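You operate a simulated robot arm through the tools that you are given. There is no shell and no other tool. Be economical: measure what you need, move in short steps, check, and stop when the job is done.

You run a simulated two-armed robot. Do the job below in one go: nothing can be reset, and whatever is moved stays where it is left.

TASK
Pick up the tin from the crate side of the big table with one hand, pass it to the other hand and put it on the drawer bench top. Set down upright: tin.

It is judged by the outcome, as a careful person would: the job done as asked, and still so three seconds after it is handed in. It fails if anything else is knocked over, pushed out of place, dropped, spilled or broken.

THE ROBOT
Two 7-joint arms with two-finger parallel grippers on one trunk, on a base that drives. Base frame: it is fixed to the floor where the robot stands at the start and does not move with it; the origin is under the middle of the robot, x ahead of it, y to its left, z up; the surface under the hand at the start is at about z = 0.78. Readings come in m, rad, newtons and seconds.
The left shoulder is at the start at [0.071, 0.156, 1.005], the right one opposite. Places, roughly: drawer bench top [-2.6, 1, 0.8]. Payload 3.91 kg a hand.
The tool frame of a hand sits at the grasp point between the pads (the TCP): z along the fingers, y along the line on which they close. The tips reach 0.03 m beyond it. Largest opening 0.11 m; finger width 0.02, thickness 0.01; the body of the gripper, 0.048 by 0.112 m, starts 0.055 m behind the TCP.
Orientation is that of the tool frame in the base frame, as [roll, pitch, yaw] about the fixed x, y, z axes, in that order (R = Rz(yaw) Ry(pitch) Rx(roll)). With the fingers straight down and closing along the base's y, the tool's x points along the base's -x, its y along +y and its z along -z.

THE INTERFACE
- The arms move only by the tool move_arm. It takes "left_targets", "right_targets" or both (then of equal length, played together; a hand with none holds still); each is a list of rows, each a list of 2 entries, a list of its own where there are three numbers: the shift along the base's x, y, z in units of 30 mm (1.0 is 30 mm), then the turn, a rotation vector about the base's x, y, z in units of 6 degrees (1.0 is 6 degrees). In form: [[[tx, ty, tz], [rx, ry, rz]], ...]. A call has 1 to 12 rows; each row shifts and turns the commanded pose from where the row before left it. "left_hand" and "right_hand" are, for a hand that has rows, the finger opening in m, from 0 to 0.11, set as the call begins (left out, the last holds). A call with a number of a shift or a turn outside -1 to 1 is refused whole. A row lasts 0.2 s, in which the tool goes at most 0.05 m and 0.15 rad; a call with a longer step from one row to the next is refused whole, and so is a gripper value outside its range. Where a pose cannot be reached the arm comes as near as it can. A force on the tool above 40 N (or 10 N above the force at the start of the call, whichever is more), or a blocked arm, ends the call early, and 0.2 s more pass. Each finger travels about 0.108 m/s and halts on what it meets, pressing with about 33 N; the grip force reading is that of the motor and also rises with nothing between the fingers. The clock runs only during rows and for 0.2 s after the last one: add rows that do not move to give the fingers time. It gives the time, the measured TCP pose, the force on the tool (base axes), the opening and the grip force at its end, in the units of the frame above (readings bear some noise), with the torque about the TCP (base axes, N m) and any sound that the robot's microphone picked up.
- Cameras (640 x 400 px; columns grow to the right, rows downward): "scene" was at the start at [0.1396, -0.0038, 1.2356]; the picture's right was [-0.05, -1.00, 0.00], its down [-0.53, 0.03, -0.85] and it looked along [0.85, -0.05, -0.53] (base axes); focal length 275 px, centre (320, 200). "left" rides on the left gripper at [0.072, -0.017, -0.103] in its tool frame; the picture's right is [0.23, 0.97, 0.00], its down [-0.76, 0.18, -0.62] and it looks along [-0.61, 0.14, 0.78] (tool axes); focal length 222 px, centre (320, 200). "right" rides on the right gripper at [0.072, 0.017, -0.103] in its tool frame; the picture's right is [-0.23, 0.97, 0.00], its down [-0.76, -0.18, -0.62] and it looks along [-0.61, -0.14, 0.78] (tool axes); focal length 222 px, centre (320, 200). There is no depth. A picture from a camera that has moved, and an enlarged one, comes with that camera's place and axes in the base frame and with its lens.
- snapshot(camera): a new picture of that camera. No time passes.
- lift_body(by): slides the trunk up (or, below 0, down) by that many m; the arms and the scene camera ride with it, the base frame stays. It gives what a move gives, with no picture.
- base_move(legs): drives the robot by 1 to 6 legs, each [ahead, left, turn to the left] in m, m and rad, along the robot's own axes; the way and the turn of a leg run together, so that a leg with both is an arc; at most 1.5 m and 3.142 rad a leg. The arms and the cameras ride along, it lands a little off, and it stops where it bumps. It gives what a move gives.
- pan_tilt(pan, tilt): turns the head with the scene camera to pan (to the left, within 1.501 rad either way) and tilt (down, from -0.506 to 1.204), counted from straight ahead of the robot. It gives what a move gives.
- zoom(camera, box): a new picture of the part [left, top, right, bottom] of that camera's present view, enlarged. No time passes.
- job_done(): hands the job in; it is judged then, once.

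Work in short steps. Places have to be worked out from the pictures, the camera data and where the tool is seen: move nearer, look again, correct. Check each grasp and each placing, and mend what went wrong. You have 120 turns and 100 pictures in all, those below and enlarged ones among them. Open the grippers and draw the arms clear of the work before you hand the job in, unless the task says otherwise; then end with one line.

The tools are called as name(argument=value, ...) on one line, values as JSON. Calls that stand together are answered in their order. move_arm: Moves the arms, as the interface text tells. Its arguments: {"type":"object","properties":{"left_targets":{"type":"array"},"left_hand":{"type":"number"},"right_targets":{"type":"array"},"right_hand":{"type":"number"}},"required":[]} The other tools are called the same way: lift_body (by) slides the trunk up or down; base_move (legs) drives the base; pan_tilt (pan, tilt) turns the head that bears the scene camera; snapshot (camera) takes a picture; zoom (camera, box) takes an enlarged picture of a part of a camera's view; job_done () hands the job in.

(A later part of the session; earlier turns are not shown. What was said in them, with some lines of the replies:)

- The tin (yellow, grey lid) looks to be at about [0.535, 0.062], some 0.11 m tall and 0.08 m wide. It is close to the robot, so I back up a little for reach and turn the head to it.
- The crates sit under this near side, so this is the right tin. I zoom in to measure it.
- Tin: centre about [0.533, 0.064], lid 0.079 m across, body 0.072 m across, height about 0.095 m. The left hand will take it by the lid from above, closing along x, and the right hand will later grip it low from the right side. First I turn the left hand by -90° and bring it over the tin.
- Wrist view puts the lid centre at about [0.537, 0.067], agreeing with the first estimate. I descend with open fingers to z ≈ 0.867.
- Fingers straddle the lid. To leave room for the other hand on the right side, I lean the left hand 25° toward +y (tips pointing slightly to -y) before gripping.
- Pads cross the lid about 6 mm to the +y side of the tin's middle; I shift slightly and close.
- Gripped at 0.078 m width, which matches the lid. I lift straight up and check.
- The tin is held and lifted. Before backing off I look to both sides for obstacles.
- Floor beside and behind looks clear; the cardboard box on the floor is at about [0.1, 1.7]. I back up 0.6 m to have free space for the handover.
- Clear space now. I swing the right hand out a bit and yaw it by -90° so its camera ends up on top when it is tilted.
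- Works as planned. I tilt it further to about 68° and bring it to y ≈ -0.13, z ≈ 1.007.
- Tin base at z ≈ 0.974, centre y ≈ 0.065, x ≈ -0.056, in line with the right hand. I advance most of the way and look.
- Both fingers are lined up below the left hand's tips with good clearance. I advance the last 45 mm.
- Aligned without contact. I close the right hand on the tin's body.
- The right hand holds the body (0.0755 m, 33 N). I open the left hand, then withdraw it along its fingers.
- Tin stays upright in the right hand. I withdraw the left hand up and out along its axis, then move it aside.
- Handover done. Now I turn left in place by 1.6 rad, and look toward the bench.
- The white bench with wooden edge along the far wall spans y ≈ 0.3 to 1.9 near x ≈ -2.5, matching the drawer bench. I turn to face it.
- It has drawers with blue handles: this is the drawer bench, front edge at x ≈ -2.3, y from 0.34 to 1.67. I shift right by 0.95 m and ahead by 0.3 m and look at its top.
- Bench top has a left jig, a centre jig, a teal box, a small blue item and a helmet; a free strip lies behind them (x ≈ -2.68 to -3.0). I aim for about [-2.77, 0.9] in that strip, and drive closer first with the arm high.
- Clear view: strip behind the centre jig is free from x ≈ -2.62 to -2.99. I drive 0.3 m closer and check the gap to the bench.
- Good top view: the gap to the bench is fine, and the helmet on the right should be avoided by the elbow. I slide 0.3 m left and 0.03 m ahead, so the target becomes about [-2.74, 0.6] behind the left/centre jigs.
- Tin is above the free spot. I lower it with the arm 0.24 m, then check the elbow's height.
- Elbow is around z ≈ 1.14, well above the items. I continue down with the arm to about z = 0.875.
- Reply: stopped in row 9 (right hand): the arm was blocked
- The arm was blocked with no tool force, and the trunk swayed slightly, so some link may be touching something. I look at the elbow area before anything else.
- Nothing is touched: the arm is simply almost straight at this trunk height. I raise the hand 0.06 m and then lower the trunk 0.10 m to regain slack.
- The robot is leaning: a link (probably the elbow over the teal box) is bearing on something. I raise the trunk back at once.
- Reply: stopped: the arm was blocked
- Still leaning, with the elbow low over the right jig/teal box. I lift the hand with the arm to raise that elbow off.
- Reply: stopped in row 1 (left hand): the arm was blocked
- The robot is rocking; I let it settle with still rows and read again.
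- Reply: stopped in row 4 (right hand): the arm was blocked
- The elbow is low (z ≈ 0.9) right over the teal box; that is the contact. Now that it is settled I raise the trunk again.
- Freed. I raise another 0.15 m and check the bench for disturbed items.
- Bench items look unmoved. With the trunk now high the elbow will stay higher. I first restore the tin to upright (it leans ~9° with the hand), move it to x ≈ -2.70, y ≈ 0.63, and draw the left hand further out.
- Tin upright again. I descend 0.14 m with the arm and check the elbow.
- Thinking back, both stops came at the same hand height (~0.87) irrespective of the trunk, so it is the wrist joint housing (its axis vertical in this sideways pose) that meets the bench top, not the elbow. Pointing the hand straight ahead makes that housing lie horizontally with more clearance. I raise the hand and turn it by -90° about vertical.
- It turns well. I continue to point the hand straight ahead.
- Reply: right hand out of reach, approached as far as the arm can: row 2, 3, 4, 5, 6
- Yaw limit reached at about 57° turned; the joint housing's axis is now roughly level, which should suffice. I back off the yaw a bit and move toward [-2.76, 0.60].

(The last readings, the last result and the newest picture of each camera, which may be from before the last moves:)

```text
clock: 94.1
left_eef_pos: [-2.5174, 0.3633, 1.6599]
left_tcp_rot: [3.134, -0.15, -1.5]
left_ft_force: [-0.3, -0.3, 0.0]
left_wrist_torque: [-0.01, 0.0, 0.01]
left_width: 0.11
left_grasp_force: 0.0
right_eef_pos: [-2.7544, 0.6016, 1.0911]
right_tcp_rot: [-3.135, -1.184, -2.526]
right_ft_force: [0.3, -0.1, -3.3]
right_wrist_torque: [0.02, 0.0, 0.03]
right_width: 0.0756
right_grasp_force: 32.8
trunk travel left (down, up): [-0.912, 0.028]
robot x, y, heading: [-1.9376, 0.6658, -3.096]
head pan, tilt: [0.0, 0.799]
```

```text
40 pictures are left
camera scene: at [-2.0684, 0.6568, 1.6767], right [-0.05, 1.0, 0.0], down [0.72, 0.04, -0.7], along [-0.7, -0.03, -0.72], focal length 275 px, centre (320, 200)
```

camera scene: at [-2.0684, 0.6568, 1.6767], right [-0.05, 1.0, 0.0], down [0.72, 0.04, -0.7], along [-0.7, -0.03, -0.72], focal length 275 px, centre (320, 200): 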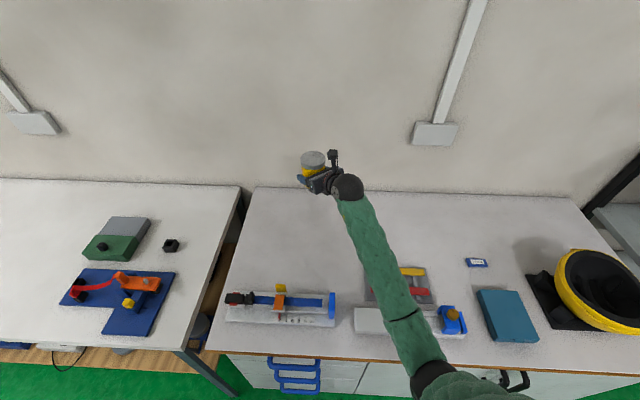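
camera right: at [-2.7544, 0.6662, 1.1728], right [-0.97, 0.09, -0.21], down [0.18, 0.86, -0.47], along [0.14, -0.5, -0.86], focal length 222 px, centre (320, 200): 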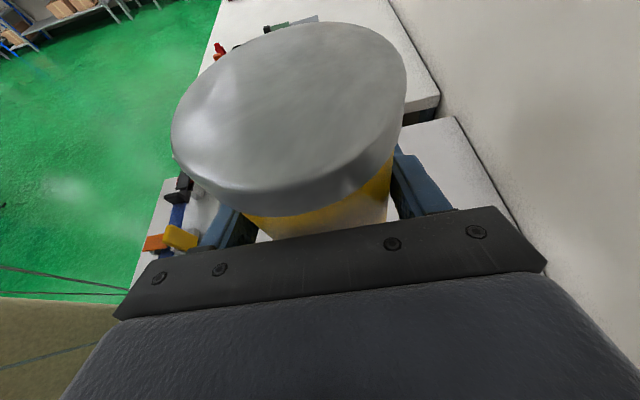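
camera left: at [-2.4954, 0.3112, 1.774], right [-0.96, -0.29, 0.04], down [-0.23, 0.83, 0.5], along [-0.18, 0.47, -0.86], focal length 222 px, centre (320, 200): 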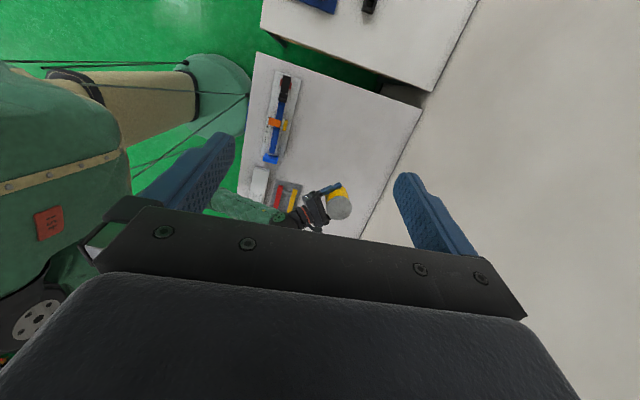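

Good. I descend to about z = 0.90.

move_arm(right_targets=[[[0, 0, -0.7], [0, 0, 0]], [[0, 0, -0.7], [0, 0, 0]], [[0, 0, -0.7], [0, 0, 0]], [[0, 0, -0.7], [0, 0, 0]], [[0, 0, -0.7], [0, 0, 0]], [[0, 0, -0.7], [0, 0, 0]], [[0, 0, -0.7], [0, 0, 0]], [[0, 0, -0.7], [0, 0, 0]], [[0, 0, -0.7], [0, 0, 0]], [[0, 0, 0], [0, 0, 0]]])

snapshot(camera="scene")

snapshot(camera="left")

```text
clock: 96.3
left_eef_pos: [-2.517, 0.3638, 1.6603]
left_tcp_rot: [3.134, -0.152, -1.499]
left_ft_force: [0.2, 0.2, -0.9]
left_wrist_torque: [-0.01, 0.03, 0.02]
left_width: 0.1101
left_grasp_force: 0.0
right_eef_pos: [-2.7535, 0.6005, 0.9003]
right_tcp_rot: [-3.135, -1.185, -2.526]
right_ft_force: [0.2, -0.1, -2.5]
right_wrist_torque: [-0.02, -0.01, 0.01]
right_width: 0.0755
right_grasp_force: 32.8
trunk travel left (down, up): [-0.912, 0.028]
robot x, y, heading: [-1.9388, 0.6633, -3.089]
head pan, tilt: [0.0, 0.799]
```

```text
39 pictures are left
camera scene: at [-2.0682, 0.6568, 1.6767], right [-0.05, 1.0, 0.0], down [0.72, 0.04, -0.7], along [-0.7, -0.03, -0.72], focal length 275 px, centre (320, 200)
```

scene: 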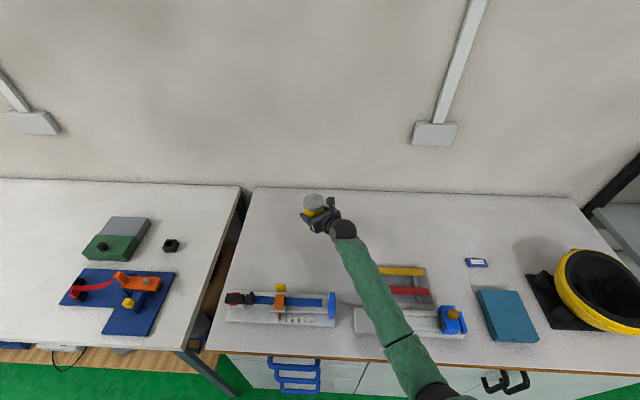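

```text
38 pictures are left
camera left: at [-2.4958, 0.3101, 1.7736], right [-0.96, -0.29, 0.04], down [-0.23, 0.83, 0.5], along [-0.18, 0.47, -0.86], focal length 222 px, centre (320, 200)
```

left: 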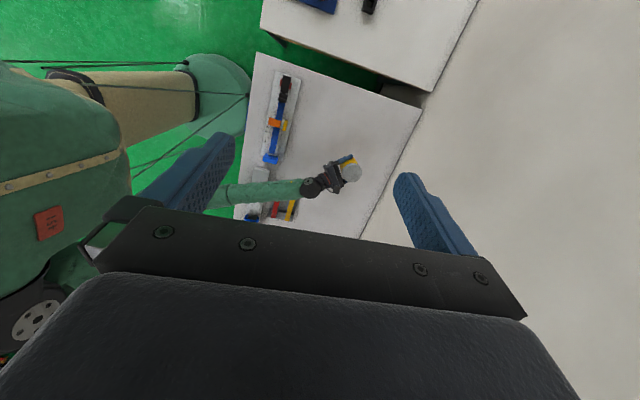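

Still free. I lower gently another 0.04 m.

move_arm(right_targets=[[[0, 0, -0.33], [0, 0, 0]], [[0, 0, -0.33], [0, 0, 0]], [[0, 0, -0.33], [0, 0, 0]], [[0, 0, -0.33], [0, 0, 0]], [[0, 0, 0], [0, 0, 0]]])

zoom(camera="scene", box=[250, 160, 450, 320])

```text
clock: 97.5
left_eef_pos: [-2.5172, 0.3643, 1.6612]
left_tcp_rot: [3.132, -0.153, -1.5]
left_ft_force: [-0.2, 0.7, -0.5]
left_wrist_torque: [0.01, -0.02, -0.02]
left_width: 0.1099
left_grasp_force: 0.2
right_eef_pos: [-2.7537, 0.6007, 0.8622]
right_tcp_rot: [-3.134, -1.185, -2.527]
right_ft_force: [0.3, 0.5, -2.4]
right_wrist_torque: [0.02, 0.01, -0.02]
right_width: 0.0753
right_grasp_force: 33.0
trunk travel left (down, up): [-0.912, 0.028]
robot x, y, heading: [-1.938, 0.6602, -3.092]
head pan, tilt: [0.0, 0.799]
```

```text
2.50 times, centred on (350, 240) of scene
camera zoom: at [-2.0682, 0.6567, 1.6767], right [-0.05, 1.0, 0.0], down [0.72, 0.04, -0.7], along [-0.7, -0.03, -0.72], focal length 687 px, centre (245, 100)
```

zoom: 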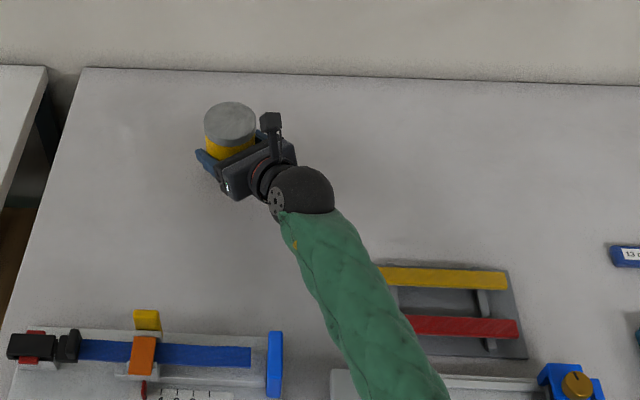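

Below the former blocking height with no contact. I go on in 5 mm rows and watch the vertical force.

move_arm(right_targets=[[[0, 0, -0.17], [0, 0, 0]], [[0, 0, -0.17], [0, 0, 0]], [[0, 0, -0.17], [0, 0, 0]], [[0, 0, -0.17], [0, 0, 0]], [[0, 0, 0], [0, 0, 0]]])

zoom(camera="scene", box=[280, 180, 380, 260])

```text
clock: 98.7
left_eef_pos: [-2.5166, 0.3649, 1.6601]
left_tcp_rot: [3.133, -0.152, -1.5]
left_ft_force: [-0.2, -0.4, 0.8]
left_wrist_torque: [-0.05, 0.04, 0.01]
left_width: 0.1101
left_grasp_force: 0.0
right_eef_pos: [-2.7527, 0.5997, 0.8412]
right_tcp_rot: [-3.135, -1.183, -2.527]
right_ft_force: [0.8, -0.7, -2.8]
right_wrist_torque: [-0.01, -0.02, -0.01]
right_width: 0.0752
right_grasp_force: 32.8
trunk travel left (down, up): [-0.912, 0.028]
robot x, y, heading: [-1.9354, 0.6609, -3.092]
head pan, tilt: [0.0, 0.799]
```

```text
5.00 times, centred on (330, 220) of scene
camera zoom: at [-2.0683, 0.6567, 1.6767], right [-0.05, 1.0, 0.0], down [0.72, 0.04, -0.7], along [-0.7, -0.03, -0.72], focal length 1374 px, centre (270, 100)
```

zoom: 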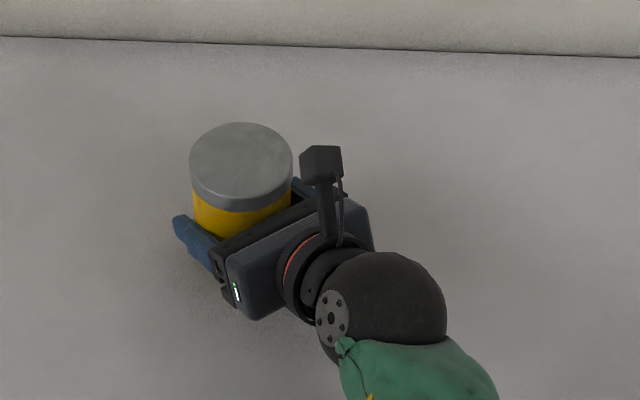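

No contact yet (force unchanged at about -2.8 N). I lower in smaller rows.

move_arm(right_targets=[[[0, 0, -0.13], [0, 0, 0]], [[0, 0, -0.13], [0, 0, 0]], [[0, 0, 0], [0, 0, 0]]])

```text
clock: 99.5
left_eef_pos: [-2.5179, 0.3646, 1.6622]
left_tcp_rot: [3.133, -0.152, -1.498]
left_ft_force: [-0.8, -1.2, 0.0]
left_wrist_torque: [-0.04, 0.0, 0.03]
left_width: 0.1102
left_grasp_force: 0.1
right_eef_pos: [-2.753, 0.5997, 0.8344]
right_tcp_rot: [-3.135, -1.186, -2.525]
right_ft_force: [-0.3, -0.9, -2.3]
right_wrist_torque: [-0.03, 0.03, 0.0]
right_width: 0.0754
right_grasp_force: 32.9
trunk travel left (down, up): [-0.912, 0.028]
robot x, y, heading: [-1.9361, 0.6624, -3.088]
head pan, tilt: [0.0, 0.799]
```

move_arm(right_targets=[[[0, 0, -0.1], [0, 0, 0]], [[0, 0, -0.1], [0, 0, 0]], [[0, 0, 0], [0, 0, 0]]])

```text
clock: 100.3
left_eef_pos: [-2.5139, 0.3657, 1.6622]
left_tcp_rot: [3.132, -0.15, -1.501]
left_ft_force: [-0.6, -0.1, 0.2]
left_wrist_torque: [-0.02, 0.01, -0.01]
left_width: 0.1099
left_grasp_force: 0.0
right_eef_pos: [-2.7523, 0.6001, 0.8329]
right_tcp_rot: [-3.139, -1.191, -2.523]
right_ft_force: [-4.7, 0.8, 26.8]
right_wrist_torque: [0.21, 0.49, 0.06]
right_width: 0.0754
right_grasp_force: 33.0
trunk travel left (down, up): [-0.912, 0.028]
robot x, y, heading: [-1.9363, 0.6606, -3.091]
head pan, tilt: [0.0, 0.799]
```

The tin stands on the bench (26.8 N upward at z = 0.833, matching the expected height). I relax the push by 3 mm and look before releasing.

move_arm(right_targets=[[[0, 0, 0.1], [0, 0, 0]], [[0, 0, 0], [0, 0, 0]]])

snapshot(camera="right")

```text
clock: 100.9
left_eef_pos: [-2.5159, 0.3648, 1.6623]
left_tcp_rot: [3.132, -0.153, -1.498]
left_ft_force: [-0.5, 0.5, -0.1]
left_wrist_torque: [0.02, -0.01, 0.06]
left_width: 0.1097
left_grasp_force: 0.1
right_eef_pos: [-2.7525, 0.5997, 0.8337]
right_tcp_rot: [-3.135, -1.188, -2.524]
right_ft_force: [-10.6, -2.2, 25.5]
right_wrist_torque: [0.15, 0.63, 0.08]
right_width: 0.075
right_grasp_force: 32.5
trunk travel left (down, up): [-0.912, 0.028]
robot x, y, heading: [-1.9395, 0.6595, -3.095]
head pan, tilt: [0.0, 0.799]
```

```text
35 pictures are left
camera right: at [-2.7071, 0.6543, 0.9385], right [-0.5, 0.84, -0.21], down [0.8, 0.36, -0.47], along [-0.32, -0.41, -0.85], focal length 222 px, centre (320, 200)
```

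right: 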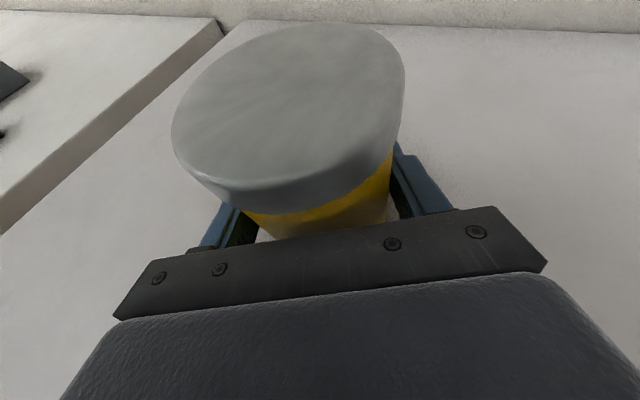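

move_arm(right_targets=[[[0, 0, 0.05], [0, 0, 0]], [[0, 0, 0], [0, 0, 0]]])

zoom(camera="scene", box=[280, 180, 380, 260])

```text
clock: 101.5
left_eef_pos: [-2.5167, 0.3639, 1.6611]
left_tcp_rot: [3.133, -0.152, -1.499]
left_ft_force: [-0.3, -0.7, 0.4]
left_wrist_torque: [0.01, -0.01, 0.0]
left_width: 0.1099
left_grasp_force: 0.0
right_eef_pos: [-2.7532, 0.5994, 0.8332]
right_tcp_rot: [-3.134, -1.186, -2.526]
right_ft_force: [-6.6, -2.1, 17.6]
right_wrist_torque: [0.07, 0.74, 0.08]
right_width: 0.0756
right_grasp_force: 32.9
trunk travel left (down, up): [-0.912, 0.028]
robot x, y, heading: [-1.936, 0.663, -3.094]
head pan, tilt: [0.0, 0.799]
```

```text
5.00 times, centred on (330, 220) of scene
camera zoom: at [-2.0668, 0.6567, 1.6767], right [-0.05, 1.0, 0.0], down [0.72, 0.04, -0.7], along [-0.7, -0.03, -0.72], focal length 1374 px, centre (270, 100)
```

zoom: 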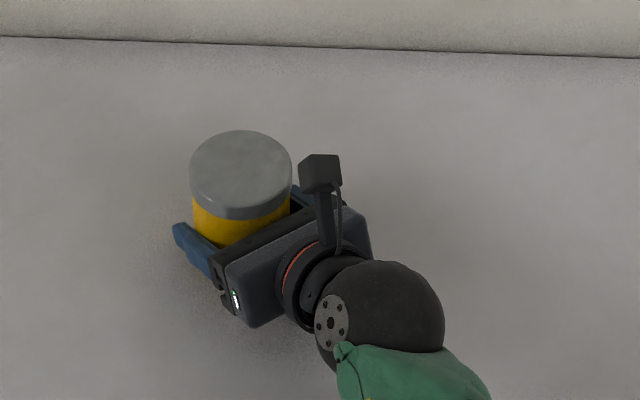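

The tin bears on its far edge, so at most about a degree of tilt; it will settle on release. I open the right hand.

move_arm(right_targets=[[[0, 0, 0.04], [0, 0, 0]], [[0, 0, 0], [0, 0, 0]]])

move_arm(right_targets=[[[0, 0, 0], [0, 0, 0]], [[0, 0, 0], [0, 0, 0]], [[0, 0, 0], [0, 0, 0]], [[0, 0, 0], [0, 0, 0]]], right_hand=0.11)

zoom(camera="scene", box=[280, 180, 380, 260])

snapshot(camera="right")

```text
clock: 102.1
left_eef_pos: [-2.516, 0.3638, 1.6607]
left_tcp_rot: [3.133, -0.152, -1.5]
left_ft_force: [-0.1, 0.4, 0.5]
left_wrist_torque: [0.0, -0.01, 0.0]
left_width: 0.1099
left_grasp_force: 0.1
right_eef_pos: [-2.7514, 0.5991, 0.8343]
right_tcp_rot: [-3.133, -1.185, -2.527]
right_ft_force: [-0.8, -2.5, 8.0]
right_wrist_torque: [0.03, 0.32, 0.06]
right_width: 0.0754
right_grasp_force: 32.6
trunk travel left (down, up): [-0.912, 0.028]
robot x, y, heading: [-1.9344, 0.6651, -3.091]
head pan, tilt: [0.0, 0.799]
```

```text
clock: 103.1
left_eef_pos: [-2.5168, 0.3633, 1.6617]
left_tcp_rot: [3.132, -0.151, -1.499]
left_ft_force: [0.4, 0.3, 0.3]
left_wrist_torque: [-0.02, -0.02, -0.04]
left_width: 0.1101
left_grasp_force: 0.0
right_eef_pos: [-2.753, 0.6003, 0.8341]
right_tcp_rot: [-3.136, -1.185, -2.528]
right_ft_force: [0.0, -1.1, -0.2]
right_wrist_torque: [0.01, 0.01, 0.0]
right_width: 0.1102
right_grasp_force: 0.1
trunk travel left (down, up): [-0.912, 0.028]
robot x, y, heading: [-1.9397, 0.6609, -3.096]
head pan, tilt: [0.0, 0.799]
```

```text
5.00 times, centred on (330, 220) of scene
camera zoom: at [-2.0681, 0.6567, 1.6767], right [-0.05, 1.0, 0.0], down [0.72, 0.04, -0.7], along [-0.7, -0.03, -0.72], focal length 1374 px, centre (270, 100)
```

zoom: 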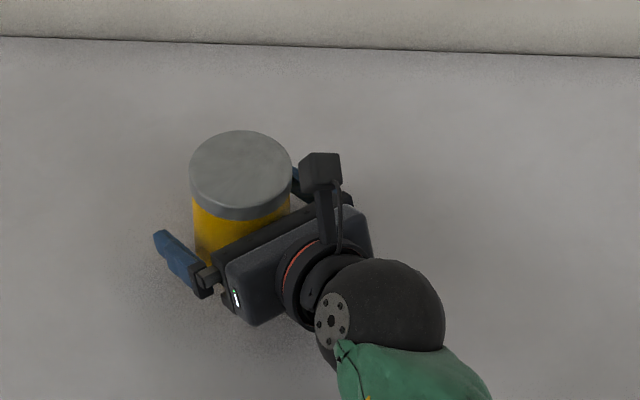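

```text
32 pictures are left
camera right: at [-2.7084, 0.6545, 0.9393], right [-0.5, 0.84, -0.21], down [0.81, 0.36, -0.47], along [-0.32, -0.41, -0.86], focal length 222 px, centre (320, 200)
```

right: 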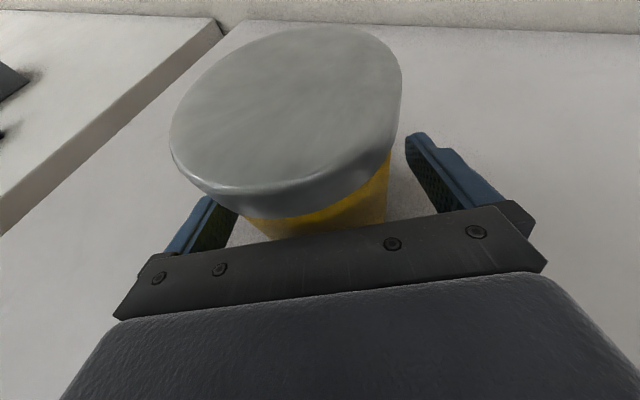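

Released, tin standing. I withdraw back along the finger axis, then up.

move_arm(right_targets=[[[0.4, 0.28, 0.2], [0, 0, 0]], [[0.6, 0.43, 0.32], [0, 0, 0]], [[0.6, 0.43, 0.35], [0, 0, 0]], [[0.6, 0.43, 0.4], [0, 0, 0]], [[0.5, 0.35, 0.7], [0, 0, 0]], [[0.2, 0.2, 0.9], [0, 0, 0]], [[0, 0, 0.9], [0, 0, 0]], [[0, 0, 0.9], [0, 0, 0]], [[0, 0, 0.9], [0, 0, 0]], [[0, 0, 0.9], [0, 0, 0]], [[0, 0, 0.9], [0, 0, 0]], [[0, 0, 0], [0, 0, 0]]])

snapshot(camera="scene")

```text
clock: 105.7
left_eef_pos: [-2.5165, 0.3643, 1.6614]
left_tcp_rot: [3.133, -0.152, -1.499]
left_ft_force: [-0.2, 0.0, -0.1]
left_wrist_torque: [-0.03, -0.02, 0.01]
left_width: 0.1101
left_grasp_force: 0.0
right_eef_pos: [-2.6653, 0.6633, 1.0555]
right_tcp_rot: [-3.134, -1.186, -2.527]
right_ft_force: [-0.1, 0.1, -0.4]
right_wrist_torque: [0.02, 0.01, 0.02]
right_width: 0.1101
right_grasp_force: 0.1
trunk travel left (down, up): [-0.912, 0.028]
robot x, y, heading: [-1.936, 0.6628, -3.091]
head pan, tilt: [0.0, 0.799]
```

```text
31 pictures are left
camera scene: at [-2.0681, 0.6568, 1.6767], right [-0.05, 1.0, 0.0], down [0.72, 0.04, -0.7], along [-0.7, -0.03, -0.72], focal length 275 px, centre (320, 200)
```

scene: 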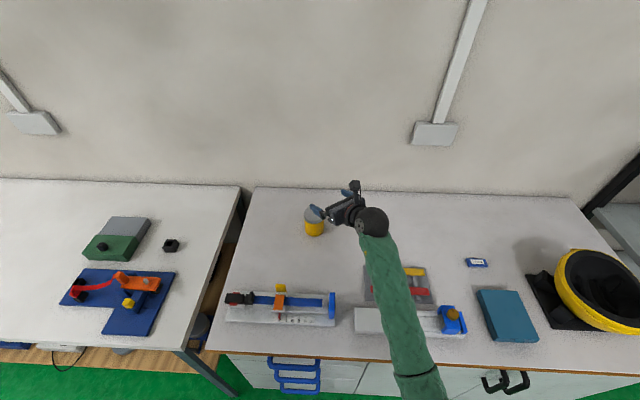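

The tin stands on the bench. I lift the hand further and drive back clear.

move_arm(right_targets=[[[0, 0, 0.9], [0, 0, 0]], [[0, 0, 0.9], [0, 0, 0]], [[0, 0, 0.9], [0, 0, 0]], [[0, 0, 0.9], [0, 0, 0]], [[0, 0, 0.9], [0, 0, 0]], [[0, 0, 0], [0, 0, 0]]])

base_move(legs=[[-0.6, 0, 0]])

pan_tilt(pan=0, tilt=0.6)

snapshot(camera="scene")

zoom(camera="scene", box=[220, 120, 480, 280])

```text
clock: 107.1
left_eef_pos: [-2.5167, 0.3645, 1.6624]
left_tcp_rot: [3.132, -0.152, -1.498]
left_ft_force: [-0.7, -0.3, 0.6]
left_wrist_torque: [0.0, 0.02, 0.03]
left_width: 0.1098
left_grasp_force: 0.0
right_eef_pos: [-2.6627, 0.6643, 1.1909]
right_tcp_rot: [-3.133, -1.186, -2.526]
right_ft_force: [-0.4, 0.4, -1.0]
right_wrist_torque: [0.01, -0.02, -0.04]
right_width: 0.1099
right_grasp_force: 0.0
trunk travel left (down, up): [-0.912, 0.028]
robot x, y, heading: [-1.9374, 0.662, -3.092]
head pan, tilt: [0.0, 0.799]
```

```text
clock: 110.5
left_eef_pos: [-1.9138, 0.392, 1.6612]
left_tcp_rot: [3.133, -0.152, -1.498]
left_ft_force: [0.3, -0.6, 0.1]
left_wrist_torque: [-0.02, 0.0, 0.0]
left_width: 0.11
left_grasp_force: 0.2
right_eef_pos: [-2.0609, 0.693, 1.1902]
right_tcp_rot: [-3.133, -1.186, -2.525]
right_ft_force: [0.2, -0.3, 0.2]
right_wrist_torque: [0.03, 0.0, -0.01]
right_width: 0.11
right_grasp_force: 0.0
trunk travel left (down, up): [-0.912, 0.028]
robot x, y, heading: [-1.331, 0.6927, -3.09]
head pan, tilt: [0.0, 0.799]
```

```text
clock: 111.3
left_eef_pos: [-1.9113, 0.3939, 1.6615]
left_tcp_rot: [3.133, -0.151, -1.499]
left_ft_force: [0.0, 0.0, 0.5]
left_wrist_torque: [0.03, 0.02, 0.01]
left_width: 0.11
left_grasp_force: 0.1
right_eef_pos: [-2.059, 0.6931, 1.1927]
right_tcp_rot: [-3.135, -1.184, -2.523]
right_ft_force: [0.9, 0.0, -0.1]
right_wrist_torque: [0.0, 0.03, 0.0]
right_width: 0.1101
right_grasp_force: 0.0
trunk travel left (down, up): [-0.912, 0.028]
robot x, y, heading: [-1.3306, 0.6954, -3.089]
head pan, tilt: [0.0, 0.6]
```

```text
30 pictures are left
camera scene: at [-1.4709, 0.6865, 1.6936], right [-0.05, 1.0, 0.0], down [0.56, 0.03, -0.82], along [-0.82, -0.04, -0.57], focal length 275 px, centre (320, 200)
```

scene: 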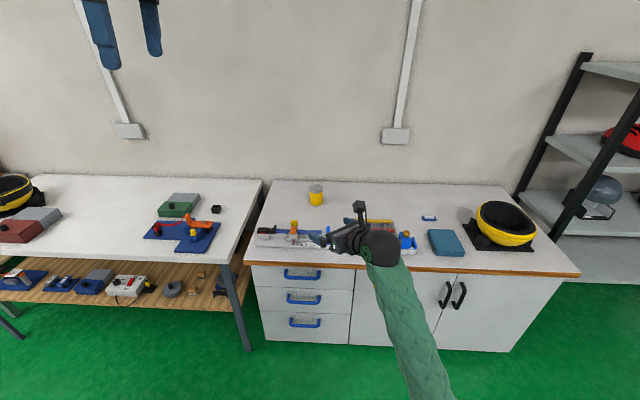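

```text
2.46 times, centred on (350, 200) of scene
camera zoom: at [-1.4709, 0.6865, 1.6936], right [-0.05, 1.0, 0.0], down [0.56, 0.03, -0.82], along [-0.82, -0.04, -0.57], focal length 676 px, centre (246, 200)
```

zoom: 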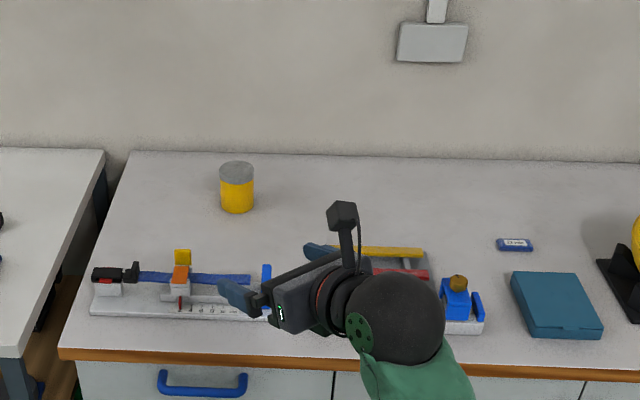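

The tin stands upright on the bench, the other items are in their places, and both hands are open and clear. I hand the job in.

job_done()

```text
The job is handed in.
```

The tin was picked up with the left hand, passed to the right hand in the air, and set upright on the drawer bench top; on the way, the right arm touched something at the bench and made the robot rock, but no item looked moved in the pictures afterwards.
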